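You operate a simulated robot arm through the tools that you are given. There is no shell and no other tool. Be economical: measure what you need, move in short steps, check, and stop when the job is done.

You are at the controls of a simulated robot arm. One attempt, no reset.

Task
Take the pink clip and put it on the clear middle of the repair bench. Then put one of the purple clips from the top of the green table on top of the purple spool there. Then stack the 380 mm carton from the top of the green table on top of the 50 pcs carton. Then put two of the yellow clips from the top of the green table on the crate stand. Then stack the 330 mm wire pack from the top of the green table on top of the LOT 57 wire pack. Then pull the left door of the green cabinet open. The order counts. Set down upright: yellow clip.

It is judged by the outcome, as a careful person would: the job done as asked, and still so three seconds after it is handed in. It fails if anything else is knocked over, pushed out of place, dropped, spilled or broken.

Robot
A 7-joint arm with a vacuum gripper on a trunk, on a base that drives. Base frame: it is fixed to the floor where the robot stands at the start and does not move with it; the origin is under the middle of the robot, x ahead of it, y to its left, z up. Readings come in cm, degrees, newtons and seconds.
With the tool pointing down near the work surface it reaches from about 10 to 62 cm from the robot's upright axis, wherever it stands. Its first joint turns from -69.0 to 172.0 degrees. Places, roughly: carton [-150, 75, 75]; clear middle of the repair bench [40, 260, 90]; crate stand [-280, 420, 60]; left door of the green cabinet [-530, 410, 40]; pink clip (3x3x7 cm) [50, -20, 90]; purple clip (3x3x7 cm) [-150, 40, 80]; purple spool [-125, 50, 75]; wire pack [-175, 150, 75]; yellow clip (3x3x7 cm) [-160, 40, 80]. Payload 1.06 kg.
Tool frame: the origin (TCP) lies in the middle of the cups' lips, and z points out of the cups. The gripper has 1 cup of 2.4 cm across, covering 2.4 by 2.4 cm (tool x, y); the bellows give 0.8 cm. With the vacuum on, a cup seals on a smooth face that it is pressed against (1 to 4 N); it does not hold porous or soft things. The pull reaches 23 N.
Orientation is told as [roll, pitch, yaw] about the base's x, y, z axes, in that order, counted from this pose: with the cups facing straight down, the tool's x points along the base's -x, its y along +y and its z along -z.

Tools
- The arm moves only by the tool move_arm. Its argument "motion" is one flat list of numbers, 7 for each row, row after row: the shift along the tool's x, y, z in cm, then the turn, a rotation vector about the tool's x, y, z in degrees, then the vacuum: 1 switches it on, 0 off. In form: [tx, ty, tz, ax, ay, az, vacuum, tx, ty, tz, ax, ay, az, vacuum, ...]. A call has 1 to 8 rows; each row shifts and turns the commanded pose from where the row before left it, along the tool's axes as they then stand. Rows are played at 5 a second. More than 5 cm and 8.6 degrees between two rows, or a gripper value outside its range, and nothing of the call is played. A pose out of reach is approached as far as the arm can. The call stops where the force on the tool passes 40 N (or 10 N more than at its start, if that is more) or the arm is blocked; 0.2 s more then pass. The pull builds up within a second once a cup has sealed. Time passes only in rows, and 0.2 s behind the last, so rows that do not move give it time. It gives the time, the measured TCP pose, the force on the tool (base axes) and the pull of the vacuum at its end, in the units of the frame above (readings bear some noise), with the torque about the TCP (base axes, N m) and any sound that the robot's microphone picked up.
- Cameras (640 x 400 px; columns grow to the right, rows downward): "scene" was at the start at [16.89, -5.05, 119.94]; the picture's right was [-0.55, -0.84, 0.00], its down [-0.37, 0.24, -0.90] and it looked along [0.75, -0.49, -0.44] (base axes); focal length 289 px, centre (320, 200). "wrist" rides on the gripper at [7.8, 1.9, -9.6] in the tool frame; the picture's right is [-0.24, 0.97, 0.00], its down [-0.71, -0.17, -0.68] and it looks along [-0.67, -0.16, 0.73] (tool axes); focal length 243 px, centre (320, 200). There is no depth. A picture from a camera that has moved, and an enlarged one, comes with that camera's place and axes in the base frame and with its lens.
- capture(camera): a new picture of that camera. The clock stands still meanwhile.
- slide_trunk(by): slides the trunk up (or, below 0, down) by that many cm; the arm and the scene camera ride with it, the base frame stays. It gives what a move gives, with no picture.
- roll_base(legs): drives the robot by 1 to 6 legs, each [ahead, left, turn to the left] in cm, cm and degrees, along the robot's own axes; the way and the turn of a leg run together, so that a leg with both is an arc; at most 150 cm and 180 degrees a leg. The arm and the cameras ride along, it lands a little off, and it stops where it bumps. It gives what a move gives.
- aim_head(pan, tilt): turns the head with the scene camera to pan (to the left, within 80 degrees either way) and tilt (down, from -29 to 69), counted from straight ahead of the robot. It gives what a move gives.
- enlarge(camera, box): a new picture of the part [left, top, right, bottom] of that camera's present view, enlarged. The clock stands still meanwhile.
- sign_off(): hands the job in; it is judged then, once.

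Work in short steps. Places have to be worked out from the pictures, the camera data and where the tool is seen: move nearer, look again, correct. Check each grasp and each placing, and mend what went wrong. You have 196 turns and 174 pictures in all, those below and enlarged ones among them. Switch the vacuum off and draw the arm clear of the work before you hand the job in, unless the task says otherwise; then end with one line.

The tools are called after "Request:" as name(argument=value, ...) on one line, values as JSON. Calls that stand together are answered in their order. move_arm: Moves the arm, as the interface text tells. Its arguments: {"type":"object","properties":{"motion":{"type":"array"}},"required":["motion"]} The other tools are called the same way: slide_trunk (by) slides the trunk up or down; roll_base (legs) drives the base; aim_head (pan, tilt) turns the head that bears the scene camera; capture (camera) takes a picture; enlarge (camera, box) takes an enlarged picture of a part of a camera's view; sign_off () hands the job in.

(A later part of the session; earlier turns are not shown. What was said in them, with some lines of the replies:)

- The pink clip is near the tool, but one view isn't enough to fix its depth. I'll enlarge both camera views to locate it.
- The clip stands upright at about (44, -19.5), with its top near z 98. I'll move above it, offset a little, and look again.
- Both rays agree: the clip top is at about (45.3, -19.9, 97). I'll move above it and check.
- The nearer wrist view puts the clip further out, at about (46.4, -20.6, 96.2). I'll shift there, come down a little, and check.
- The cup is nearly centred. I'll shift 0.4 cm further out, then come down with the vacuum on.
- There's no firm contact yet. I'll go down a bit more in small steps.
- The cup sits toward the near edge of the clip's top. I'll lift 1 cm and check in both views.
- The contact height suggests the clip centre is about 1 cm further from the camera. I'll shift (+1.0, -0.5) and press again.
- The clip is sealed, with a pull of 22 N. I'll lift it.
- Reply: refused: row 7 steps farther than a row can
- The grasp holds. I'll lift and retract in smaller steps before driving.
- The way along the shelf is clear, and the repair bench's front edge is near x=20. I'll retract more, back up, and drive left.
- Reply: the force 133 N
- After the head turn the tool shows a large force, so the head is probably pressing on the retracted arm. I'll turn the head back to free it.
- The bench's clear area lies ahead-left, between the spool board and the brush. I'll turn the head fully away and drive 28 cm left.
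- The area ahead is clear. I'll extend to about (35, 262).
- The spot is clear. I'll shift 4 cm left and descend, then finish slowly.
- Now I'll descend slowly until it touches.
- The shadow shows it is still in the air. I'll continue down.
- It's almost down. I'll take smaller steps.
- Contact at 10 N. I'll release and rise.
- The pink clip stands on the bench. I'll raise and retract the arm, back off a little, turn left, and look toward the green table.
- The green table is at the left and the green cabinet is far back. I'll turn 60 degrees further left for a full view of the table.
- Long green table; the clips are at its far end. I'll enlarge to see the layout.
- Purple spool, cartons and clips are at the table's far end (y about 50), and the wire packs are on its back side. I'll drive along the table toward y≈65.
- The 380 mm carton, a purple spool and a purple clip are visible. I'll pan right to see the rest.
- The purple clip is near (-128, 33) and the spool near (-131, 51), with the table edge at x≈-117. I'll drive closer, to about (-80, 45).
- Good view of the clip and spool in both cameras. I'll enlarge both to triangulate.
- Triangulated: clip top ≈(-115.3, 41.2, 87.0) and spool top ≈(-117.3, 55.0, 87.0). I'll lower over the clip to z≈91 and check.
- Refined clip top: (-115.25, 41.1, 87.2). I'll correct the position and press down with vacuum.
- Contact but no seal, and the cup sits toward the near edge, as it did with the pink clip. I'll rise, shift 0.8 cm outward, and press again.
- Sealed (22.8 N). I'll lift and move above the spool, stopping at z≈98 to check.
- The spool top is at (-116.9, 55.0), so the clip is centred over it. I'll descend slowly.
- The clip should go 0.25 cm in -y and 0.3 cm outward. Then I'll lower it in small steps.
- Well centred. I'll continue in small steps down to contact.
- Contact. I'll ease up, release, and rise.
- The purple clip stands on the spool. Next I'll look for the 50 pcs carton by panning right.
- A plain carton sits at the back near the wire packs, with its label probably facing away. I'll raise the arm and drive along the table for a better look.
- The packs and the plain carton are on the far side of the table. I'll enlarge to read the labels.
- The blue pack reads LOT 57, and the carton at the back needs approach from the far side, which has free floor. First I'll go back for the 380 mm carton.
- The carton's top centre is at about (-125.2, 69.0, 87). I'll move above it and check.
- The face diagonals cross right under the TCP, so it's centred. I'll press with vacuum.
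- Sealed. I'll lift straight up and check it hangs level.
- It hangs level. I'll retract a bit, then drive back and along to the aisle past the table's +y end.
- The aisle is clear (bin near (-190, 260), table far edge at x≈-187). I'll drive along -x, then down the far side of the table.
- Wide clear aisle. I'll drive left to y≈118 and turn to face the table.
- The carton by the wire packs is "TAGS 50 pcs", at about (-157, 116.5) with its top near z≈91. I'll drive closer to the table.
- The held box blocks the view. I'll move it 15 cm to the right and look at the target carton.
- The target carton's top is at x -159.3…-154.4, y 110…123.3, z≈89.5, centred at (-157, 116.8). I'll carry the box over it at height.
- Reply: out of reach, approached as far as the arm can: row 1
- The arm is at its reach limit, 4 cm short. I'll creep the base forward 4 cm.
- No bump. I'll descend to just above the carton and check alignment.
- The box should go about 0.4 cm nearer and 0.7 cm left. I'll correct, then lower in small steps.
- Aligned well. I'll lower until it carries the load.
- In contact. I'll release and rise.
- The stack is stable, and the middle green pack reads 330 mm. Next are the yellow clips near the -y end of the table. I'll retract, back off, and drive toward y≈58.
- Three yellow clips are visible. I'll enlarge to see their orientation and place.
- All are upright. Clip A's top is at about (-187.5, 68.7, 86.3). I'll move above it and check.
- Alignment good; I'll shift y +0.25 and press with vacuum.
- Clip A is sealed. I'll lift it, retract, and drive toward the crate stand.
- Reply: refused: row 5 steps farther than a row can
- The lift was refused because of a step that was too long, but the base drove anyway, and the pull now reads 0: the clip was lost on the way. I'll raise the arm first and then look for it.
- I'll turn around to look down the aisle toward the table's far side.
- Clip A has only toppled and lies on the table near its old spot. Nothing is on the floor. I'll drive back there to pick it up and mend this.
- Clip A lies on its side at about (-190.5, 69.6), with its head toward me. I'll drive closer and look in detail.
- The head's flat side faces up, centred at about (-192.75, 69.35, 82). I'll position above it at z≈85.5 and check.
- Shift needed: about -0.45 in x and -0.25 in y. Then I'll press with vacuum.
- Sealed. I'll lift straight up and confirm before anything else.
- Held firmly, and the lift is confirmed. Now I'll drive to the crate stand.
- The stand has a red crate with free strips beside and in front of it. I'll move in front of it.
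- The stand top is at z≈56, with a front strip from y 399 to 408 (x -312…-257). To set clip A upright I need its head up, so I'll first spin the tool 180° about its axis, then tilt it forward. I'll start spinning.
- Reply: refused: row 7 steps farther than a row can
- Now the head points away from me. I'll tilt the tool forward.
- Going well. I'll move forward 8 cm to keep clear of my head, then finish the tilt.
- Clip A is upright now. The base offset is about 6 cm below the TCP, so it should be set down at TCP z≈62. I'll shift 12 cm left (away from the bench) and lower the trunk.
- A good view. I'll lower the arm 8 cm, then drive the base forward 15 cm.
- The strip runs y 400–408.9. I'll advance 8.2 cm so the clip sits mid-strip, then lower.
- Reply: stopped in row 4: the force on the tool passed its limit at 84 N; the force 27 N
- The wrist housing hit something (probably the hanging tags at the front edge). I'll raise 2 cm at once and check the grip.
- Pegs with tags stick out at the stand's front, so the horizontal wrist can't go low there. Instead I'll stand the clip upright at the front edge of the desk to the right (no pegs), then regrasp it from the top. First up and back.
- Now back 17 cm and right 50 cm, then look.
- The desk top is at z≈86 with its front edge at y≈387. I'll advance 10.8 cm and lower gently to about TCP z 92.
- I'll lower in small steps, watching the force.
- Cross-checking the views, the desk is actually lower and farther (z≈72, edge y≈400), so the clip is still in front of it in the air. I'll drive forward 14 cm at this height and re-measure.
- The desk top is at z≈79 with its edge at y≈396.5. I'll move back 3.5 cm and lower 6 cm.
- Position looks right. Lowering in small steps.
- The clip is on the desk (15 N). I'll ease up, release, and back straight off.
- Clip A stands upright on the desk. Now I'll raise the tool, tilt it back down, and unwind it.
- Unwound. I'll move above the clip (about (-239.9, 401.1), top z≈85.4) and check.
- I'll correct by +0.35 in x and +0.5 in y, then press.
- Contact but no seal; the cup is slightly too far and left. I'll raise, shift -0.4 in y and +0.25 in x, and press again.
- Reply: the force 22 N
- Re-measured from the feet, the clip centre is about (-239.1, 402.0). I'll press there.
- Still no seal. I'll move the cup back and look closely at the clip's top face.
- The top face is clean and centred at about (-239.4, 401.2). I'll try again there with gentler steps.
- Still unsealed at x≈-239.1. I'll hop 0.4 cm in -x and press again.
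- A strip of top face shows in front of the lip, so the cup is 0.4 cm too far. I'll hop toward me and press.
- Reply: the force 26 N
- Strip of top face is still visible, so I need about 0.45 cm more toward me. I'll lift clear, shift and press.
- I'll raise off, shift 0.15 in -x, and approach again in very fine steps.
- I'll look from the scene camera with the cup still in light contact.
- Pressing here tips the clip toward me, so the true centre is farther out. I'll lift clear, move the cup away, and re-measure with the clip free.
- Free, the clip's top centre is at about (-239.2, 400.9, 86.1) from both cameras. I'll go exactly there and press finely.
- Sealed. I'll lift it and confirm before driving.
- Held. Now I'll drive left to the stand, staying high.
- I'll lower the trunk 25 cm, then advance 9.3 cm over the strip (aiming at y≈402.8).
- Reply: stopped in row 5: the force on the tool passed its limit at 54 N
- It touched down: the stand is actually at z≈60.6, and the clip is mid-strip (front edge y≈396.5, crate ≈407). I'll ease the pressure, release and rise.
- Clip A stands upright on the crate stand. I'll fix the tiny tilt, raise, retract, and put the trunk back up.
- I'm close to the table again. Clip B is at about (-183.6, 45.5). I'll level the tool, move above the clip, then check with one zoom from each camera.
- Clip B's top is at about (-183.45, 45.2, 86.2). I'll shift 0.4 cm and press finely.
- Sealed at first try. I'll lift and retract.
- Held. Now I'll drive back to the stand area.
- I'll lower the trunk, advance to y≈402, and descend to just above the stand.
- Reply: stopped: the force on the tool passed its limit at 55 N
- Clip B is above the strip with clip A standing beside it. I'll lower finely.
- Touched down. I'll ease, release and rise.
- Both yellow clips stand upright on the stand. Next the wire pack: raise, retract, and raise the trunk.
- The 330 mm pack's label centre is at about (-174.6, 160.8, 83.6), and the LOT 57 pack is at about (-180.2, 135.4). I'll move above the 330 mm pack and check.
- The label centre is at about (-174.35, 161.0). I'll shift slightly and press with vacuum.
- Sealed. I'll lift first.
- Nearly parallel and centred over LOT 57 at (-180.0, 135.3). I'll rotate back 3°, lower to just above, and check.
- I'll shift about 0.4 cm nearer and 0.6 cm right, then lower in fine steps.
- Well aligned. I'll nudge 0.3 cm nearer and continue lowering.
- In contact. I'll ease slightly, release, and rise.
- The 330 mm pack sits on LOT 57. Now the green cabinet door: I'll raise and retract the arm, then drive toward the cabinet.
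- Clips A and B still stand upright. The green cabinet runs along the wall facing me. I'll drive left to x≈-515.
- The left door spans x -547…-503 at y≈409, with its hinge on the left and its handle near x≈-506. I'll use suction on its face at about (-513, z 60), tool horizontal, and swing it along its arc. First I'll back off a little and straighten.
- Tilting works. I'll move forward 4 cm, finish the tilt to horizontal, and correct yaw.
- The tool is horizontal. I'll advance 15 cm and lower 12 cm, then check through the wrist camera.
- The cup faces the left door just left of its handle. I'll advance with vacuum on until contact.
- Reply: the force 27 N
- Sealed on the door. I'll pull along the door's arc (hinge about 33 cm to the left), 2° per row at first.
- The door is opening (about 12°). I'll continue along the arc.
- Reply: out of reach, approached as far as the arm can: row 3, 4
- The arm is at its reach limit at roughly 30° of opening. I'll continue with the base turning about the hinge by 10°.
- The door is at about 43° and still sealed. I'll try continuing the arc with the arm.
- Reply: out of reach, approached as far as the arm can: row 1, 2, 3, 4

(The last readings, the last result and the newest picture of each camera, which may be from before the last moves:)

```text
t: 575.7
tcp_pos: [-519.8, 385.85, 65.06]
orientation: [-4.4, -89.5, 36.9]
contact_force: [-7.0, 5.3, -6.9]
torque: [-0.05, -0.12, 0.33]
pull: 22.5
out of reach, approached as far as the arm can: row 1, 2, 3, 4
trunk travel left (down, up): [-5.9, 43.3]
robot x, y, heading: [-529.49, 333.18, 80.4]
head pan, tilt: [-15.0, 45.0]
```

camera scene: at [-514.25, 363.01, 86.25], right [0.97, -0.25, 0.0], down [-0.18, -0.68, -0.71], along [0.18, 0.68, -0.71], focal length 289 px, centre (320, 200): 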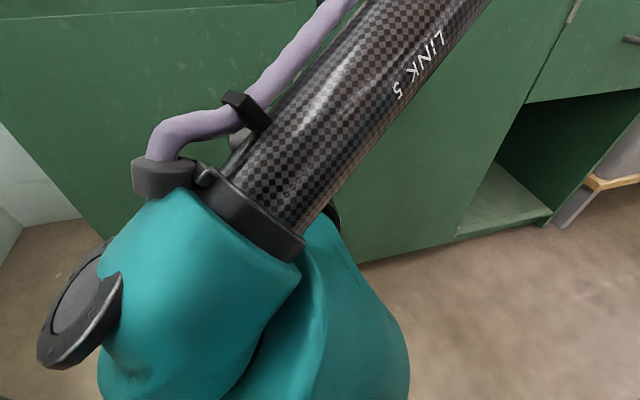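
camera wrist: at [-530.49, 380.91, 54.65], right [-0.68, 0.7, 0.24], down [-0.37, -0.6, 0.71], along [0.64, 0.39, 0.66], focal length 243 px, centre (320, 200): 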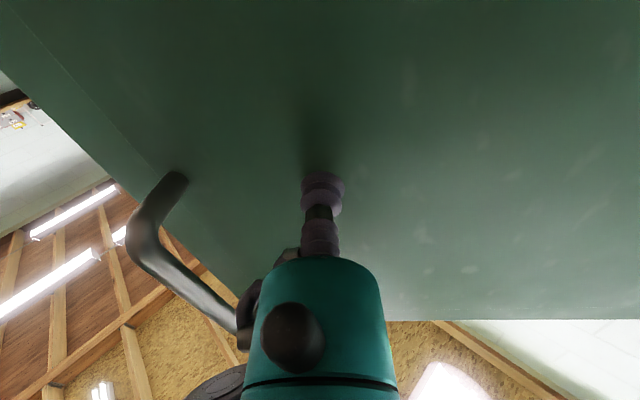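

The arm can't fold further here, so I'll release, back off, and then push the door wider from its inside edge.

Request:
move_arm(motion=[0, 0, 0, 0, 0, 0, 0, 0, 0, 0, 0, 0, 0, 0, 0, 0, 0, 0, 0, 0, 0])

Request:
roll_base(legs=[[-18, 0, 0]])

Request:
capture(camera="wrist")

```text
t: 576.5
tcp_pos: [-519.85, 385.76, 65.14]
orientation: [3.4, -89.5, 29.0]
contact_force: [0.0, -0.4, -0.7]
torque: [0.01, -0.01, 0.0]
pull: 0.0
trunk travel left (down, up): [-5.9, 43.3]
robot x, y, heading: [-529.81, 333.21, 80.2]
head pan, tilt: [-15.0, 45.0]
```

```text
t: 578.0
tcp_pos: [-522.76, 368.2, 65.09]
orientation: [1.9, -89.5, 30.6]
contact_force: [0.6, 1.0, 0.3]
torque: [-0.03, 0.01, -0.01]
pull: 0.0
trunk travel left (down, up): [-5.9, 43.3]
robot x, y, heading: [-532.79, 315.49, 80.5]
head pan, tilt: [-15.0, 45.0]
```

```text
10 pictures are left
camera wrist: at [-531.82, 364.62, 57.4], right [-0.52, 0.82, 0.24], down [-0.48, -0.51, 0.71], along [0.71, 0.26, 0.66], focal length 243 px, centre (320, 200)
```

wrist: 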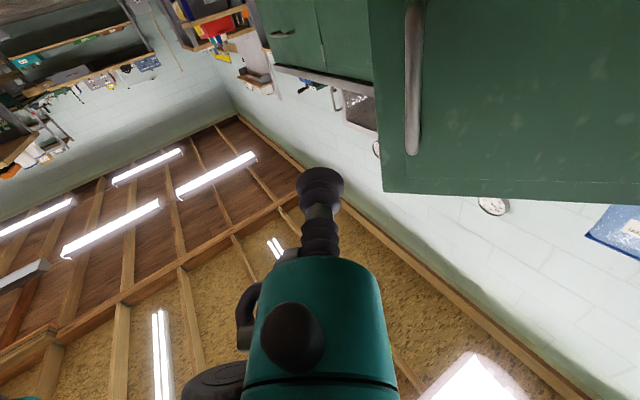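

The door stands open about 43°. I'll straighten the tool, then reposition to the right of its free edge.

Request:
move_arm(motion=[0, 0, 0, -8.5, 0, 0, 0, 0, 0, 0, -8.5, 0, 0, 0, 0, 0, 0, -8.5, 0, 0, 0, 0, 0, 0, -8.5, 0, 0, 0, 0, 0, 0, -8.5, 0, 0, 0])

Request:
roll_base(legs=[[0, -33, 9.5]])

Request:
capture(camera="wrist")

```text
t: 579.2
tcp_pos: [-522.71, 368.21, 65.13]
orientation: [48.4, -89.5, 26.8]
contact_force: [0.8, -0.2, -0.1]
torque: [-0.01, -0.02, -0.02]
pull: 0.1
trunk travel left (down, up): [-5.9, 43.3]
robot x, y, heading: [-532.77, 315.61, 80.6]
head pan, tilt: [-15.0, 45.0]
```

```text
t: 582.7
tcp_pos: [-498.48, 366.29, 64.89]
orientation: [44.4, -89.4, 39.9]
contact_force: [0.9, 0.3, 0.0]
torque: [0.0, -0.01, -0.01]
pull: 0.0
trunk travel left (down, up): [-5.9, 43.3]
robot x, y, heading: [-499.24, 312.91, 89.9]
head pan, tilt: [-15.0, 45.0]
```

```text
9 pictures are left
camera wrist: at [-501.26, 356.91, 57.39], right [-0.97, 0.1, 0.24], down [0.11, -0.69, 0.71], along [0.24, 0.71, 0.66], focal length 243 px, centre (320, 200)
```

wrist: 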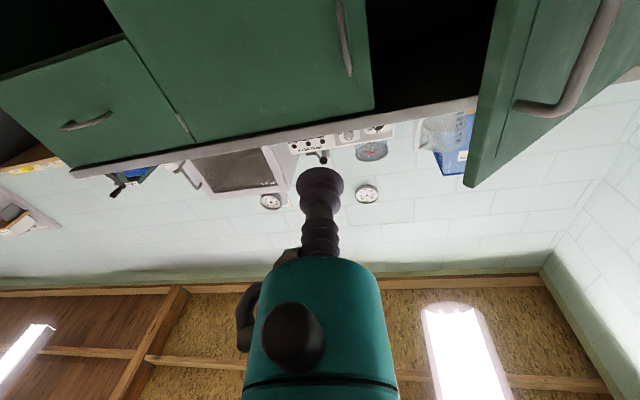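

The free edge is to the left of the tool. I'll drive forward 20 cm so the tool is inside the opening, then push left with the base slowly.

Request:
roll_base(legs=[[20, 0, 0]])

Request:
move_arm(motion=[0, 4, 0, 0, 0, 0, 0, 0, 4, 0, 0, 0, 0, 0, 0, 4, 0, 0, 0, 0, 0, 0, 3, 0, 0, 0, 0, 0, 0, 3, 0, 0, 0, 0, 0])

Request:
capture(camera="wrist")

```text
t: 584.3
tcp_pos: [-498.19, 386.0, 65.1]
orientation: [45.0, -89.5, 39.3]
contact_force: [-0.7, 0.1, 0.2]
torque: [0.02, 0.0, -0.01]
pull: 0.0
trunk travel left (down, up): [-5.9, 43.3]
robot x, y, heading: [-499.68, 332.18, 89.5]
head pan, tilt: [-15.0, 45.0]
```

```text
t: 585.1
tcp_pos: [-509.31, 386.97, 65.1]
orientation: [-22.2, -89.5, 105.1]
contact_force: [-0.2, 0.3, 0.2]
torque: [0.03, 0.0, 0.02]
pull: 0.1
trunk travel left (down, up): [-5.9, 43.3]
robot x, y, heading: [-499.28, 332.75, 89.6]
head pan, tilt: [-15.0, 45.0]
stopped in row 4: the force on the tool passed its limit at 100 N (the readings are from after the stop); the commanded pose is now the measured one
```

```text
8 pictures are left
camera wrist: at [-512.08, 377.61, 57.31], right [-0.97, 0.12, 0.23], down [0.09, -0.7, 0.71], along [0.25, 0.71, 0.66], focal length 243 px, centre (320, 200)
```

wrist: 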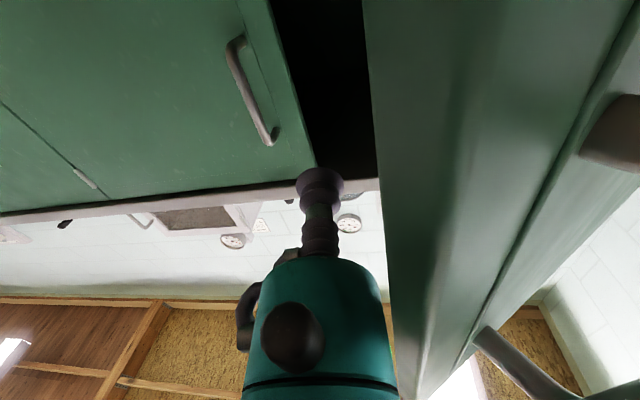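

The wrist touched the door's inner edge. I'll push slowly now, 0.8 cm per row.

Request:
move_arm(motion=[0, 0.8, 0, 0, 0, 0, 0, 0, 0.8, 0, 0, 0, 0, 0, 0, 0.8, 0, 0, 0, 0, 0, 0, 0.8, 0, 0, 0, 0, 0, 0, 0.8, 0, 0, 0, 0, 0, 0, 0.8, 0, 0, 0, 0, 0, 0, 0.8, 0, 0, 0, 0, 0, 0, 0.8, 0, 0, 0, 0, 0])

```text
t: 585.6
tcp_pos: [-509.81, 387.04, 64.98]
orientation: [-40.3, -89.2, 123.0]
contact_force: [0.1, 0.4, 0.3]
torque: [-0.01, -0.01, 0.03]
pull: 0.1
trunk travel left (down, up): [-5.9, 43.3]
robot x, y, heading: [-499.31, 332.63, 89.5]
head pan, tilt: [-15.0, 45.0]
stopped in row 2: the force on the tool passed its limit at 52 N (the readings are from after the stop); the commanded pose is now the measured one
```

The wrist was pushing on the door's end face. I'll rotate the tool to the left, reach deeper behind the door, then sweep outward.

Request:
move_arm(motion=[0, -1.5, 0, 0, 0, 0, 0, 0, 0, 0, -8.5, 0, 0, 0, 0, 0, 0, -8.5, 0, 0, 0, 0, 0, 0, -8.5, 0, 0, 0, 0, 0, 0, -8.5, 0, 0, 0, 0, 0, 0, -8.5, 0, 0, 0])

Request:
move_arm(motion=[0, 0, 3, 0, 0, 0, 0, 0, 0, 3, 0, 0, 0, 0, 0, 0, 3, 0, 0, 0, 0, 0, 0, 2.5, 0, 0, 0, 0])

Request:
capture(camera="wrist")

```text
t: 587.0
tcp_pos: [-509.74, 385.84, 64.68]
orientation: [-6.3, -89.0, 119.4]
contact_force: [-0.1, 0.0, -0.4]
torque: [-0.02, 0.03, -0.02]
pull: 0.0
out of reach, approached as far as the arm can: row 5, 6
trunk travel left (down, up): [-5.9, 43.3]
robot x, y, heading: [-499.17, 332.68, 89.5]
head pan, tilt: [-15.0, 45.0]
```

```text
t: 588.0
tcp_pos: [-513.63, 396.17, 64.32]
orientation: [-7.0, -88.8, 119.9]
contact_force: [-0.6, -0.4, -1.0]
torque: [0.01, -0.01, -0.01]
pull: 0.1
trunk travel left (down, up): [-5.9, 43.3]
robot x, y, heading: [-499.33, 332.24, 89.8]
head pan, tilt: [-15.0, 45.0]
```

```text
7 pictures are left
camera wrist: at [-511.49, 386.47, 56.77], right [-0.9, -0.38, 0.23], down [0.42, -0.55, 0.72], along [-0.14, 0.75, 0.65], focal length 243 px, centre (320, 200)
```

wrist: 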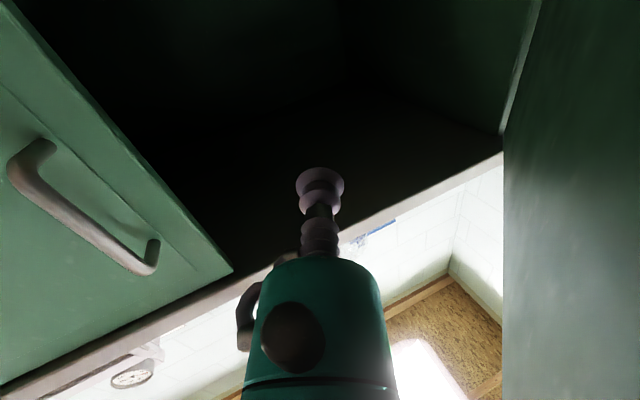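

The tool is now behind the door's inner face (right in the image). I'll sweep it outward slowly.

Request:
move_arm(motion=[0, 1, 0, 0, 0, 0, 0, 0, 1, 0, 0, 0, 0, 0, 0, 1, 0, 0, 0, 0, 0, 0, 1, 0, 0, 0, 0, 0, 0, 1, 0, 0, 0, 0, 0, 0, 1, 0, 0, 0, 0, 0, 0, 1, 0, 0, 0, 0, 0, 0, 1, 0, 0, 0, 0, 0])

Request:
move_arm(motion=[0, 1, 0, 0, 0, 0, 0, 0, 1, 0, 0, 0, 0, 0, 0, 1, 0, 0, 0, 0, 0, 0, 1, 0, 0, 0, 0, 0, 0, 1, 0, 0, 0, 0, 0, 0, 1, 0, 0, 0, 0, 0, 0, 1, 0, 0, 0, 0, 0, 0, 1, 0, 0, 0, 0, 0])

Request:
capture(camera="wrist")

```text
t: 590.0
tcp_pos: [-521.71, 388.91, 62.08]
orientation: [-17.5, -84.5, 135.8]
contact_force: [0.7, -0.1, -0.3]
torque: [0.04, 0.0, 0.02]
pull: 0.1
trunk travel left (down, up): [-5.9, 43.3]
robot x, y, heading: [-499.35, 332.46, 89.3]
head pan, tilt: [-15.0, 45.0]
stopped in row 8: the arm was blocked; the commanded pose is now the measured one
```

```text
t: 591.1
tcp_pos: [-525.17, 386.09, 61.12]
orientation: [-23.7, -82.2, 143.5]
contact_force: [2.8, 3.3, 2.6]
torque: [-0.2, -0.12, 0.4]
pull: 0.2
out of reach, approached as far as the arm can: row 4, 5
trunk travel left (down, up): [-5.9, 43.3]
robot x, y, heading: [-499.6, 332.81, 89.5]
head pan, tilt: [-15.0, 45.0]
stopped in row 5: the force on the tool passed its limit at 58 N (the readings are from after the stop); the commanded pose is now the measured one
```

```text
6 pictures are left
camera wrist: at [-521.24, 376.32, 54.43], right [-0.87, -0.46, 0.18], down [0.41, -0.45, 0.8], along [-0.29, 0.76, 0.58], focal length 243 px, centre (320, 200)
```

wrist: 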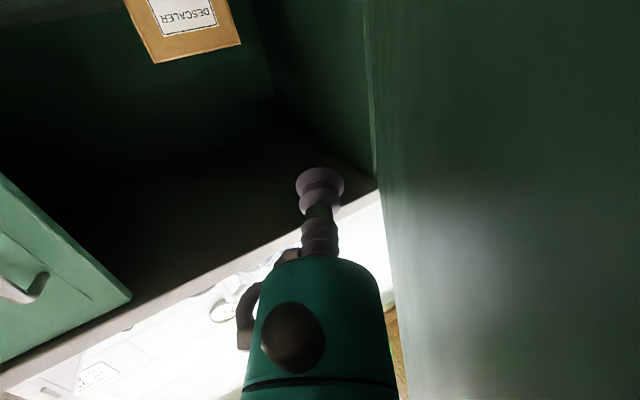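

The door is at about 57° now. I'll use the base to push another 12 cm to the left.

Request:
roll_base(legs=[[0, 12, 0]])

Request:
capture(camera="wrist")

```text
t: 591.9
tcp_pos: [-525.68, 385.87, 60.88]
orientation: [-23.5, -82.0, 143.5]
contact_force: [1.5, 1.5, 0.7]
torque: [-0.04, -0.15, 0.19]
pull: 0.0
trunk travel left (down, up): [-5.9, 43.3]
robot x, y, heading: [-499.87, 332.18, 89.6]
head pan, tilt: [-15.0, 45.0]
stopped in leg 1: the robot was blocked; the commanded pose is now the measured one
```

```text
5 pictures are left
camera wrist: at [-521.61, 376.0, 54.33], right [-0.86, -0.47, 0.18], down [0.41, -0.44, 0.8], along [-0.3, 0.76, 0.58], focal length 243 px, centre (320, 200)
```

wrist: 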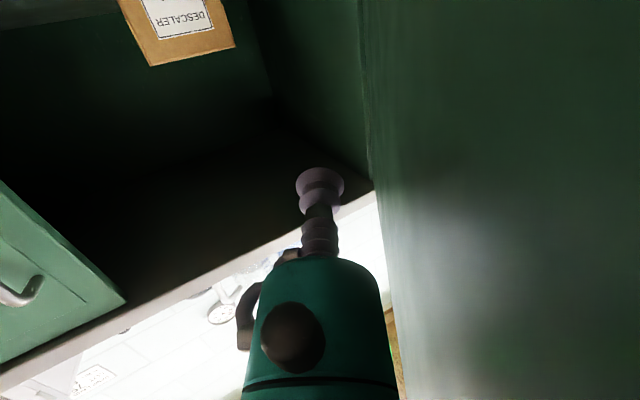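

It's blocked from going farther; the door stands about 58° open, which is clearly open. I'll draw the tool away from the door and back out.

Request:
move_arm(motion=[0, -2, 0, 0, 0, 0, 0, 0, -3, 0, 0, 0, 0, 0, 0, -4, 0, 0, 0, 0, 0, 0, -4, 0, 0, 0, 0, 0, 0, 0, -2, 8.5, 0, 0, 0, 0, 0, -2, 8.5, 0, 0, 0])

Request:
roll_base(legs=[[0, -6, 0], [-45, 0, 0]])

Request:
aim_head(pan=30, tilt=25)

Request:
capture(camera="scene")

```text
t: 593.3
tcp_pos: [-513.42, 388.88, 61.79]
orientation: [-40.2, -81.9, 143.1]
contact_force: [-0.4, 0.5, -0.2]
torque: [0.02, 0.0, -0.01]
pull: 0.1
out of reach, approached as far as the arm can: row 4
trunk travel left (down, up): [-5.9, 43.3]
robot x, y, heading: [-499.6, 332.16, 89.4]
head pan, tilt: [-15.0, 45.0]
```

```text
t: 596.8
tcp_pos: [-507.85, 343.12, 61.77]
orientation: [-40.2, -82.0, 143.4]
contact_force: [0.2, 1.1, -0.5]
torque: [0.01, -0.02, -0.03]
pull: 0.1
trunk travel left (down, up): [-5.9, 43.3]
robot x, y, heading: [-494.1, 286.86, 89.7]
head pan, tilt: [-15.0, 45.0]
```

```text
t: 597.9
tcp_pos: [-507.79, 343.21, 61.74]
orientation: [-40.3, -81.9, 143.3]
contact_force: [0.1, -0.4, -0.1]
torque: [-0.01, -0.05, -0.03]
pull: 0.0
trunk travel left (down, up): [-5.9, 43.3]
robot x, y, heading: [-493.98, 286.51, 89.6]
head pan, tilt: [30.0, 25.0]
```

```text
4 pictures are left
camera scene: at [-498.33, 312.34, 89.3], right [0.87, 0.49, 0.0], down [0.21, -0.37, -0.91], along [-0.45, 0.79, -0.42], focal length 289 px, centre (320, 200)
```

scene: 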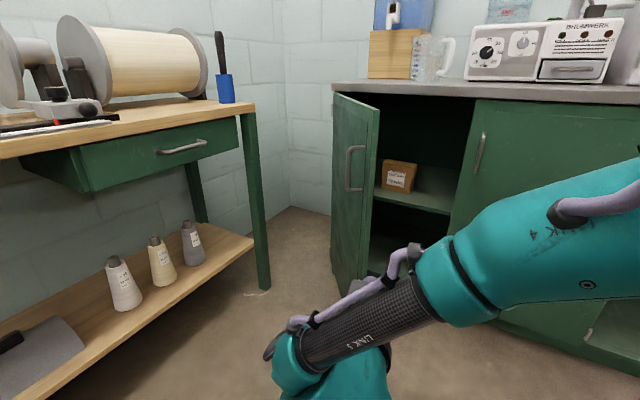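

The left door of the green cabinet stands wide open. The arm is clear, the vacuum is off, and the earlier placements were checked in pictures, so I'm handing in.

Request:
sign_off()

```text
The job is handed in.
```

All six steps were done in the order asked and handed in. One slip: I drove off with the first yellow clip before lifting it, so it toppled on the green table; I recovered it, and both yellow clips were set upright on the crate stand. The cabinet's left door stands roughly 60° open.
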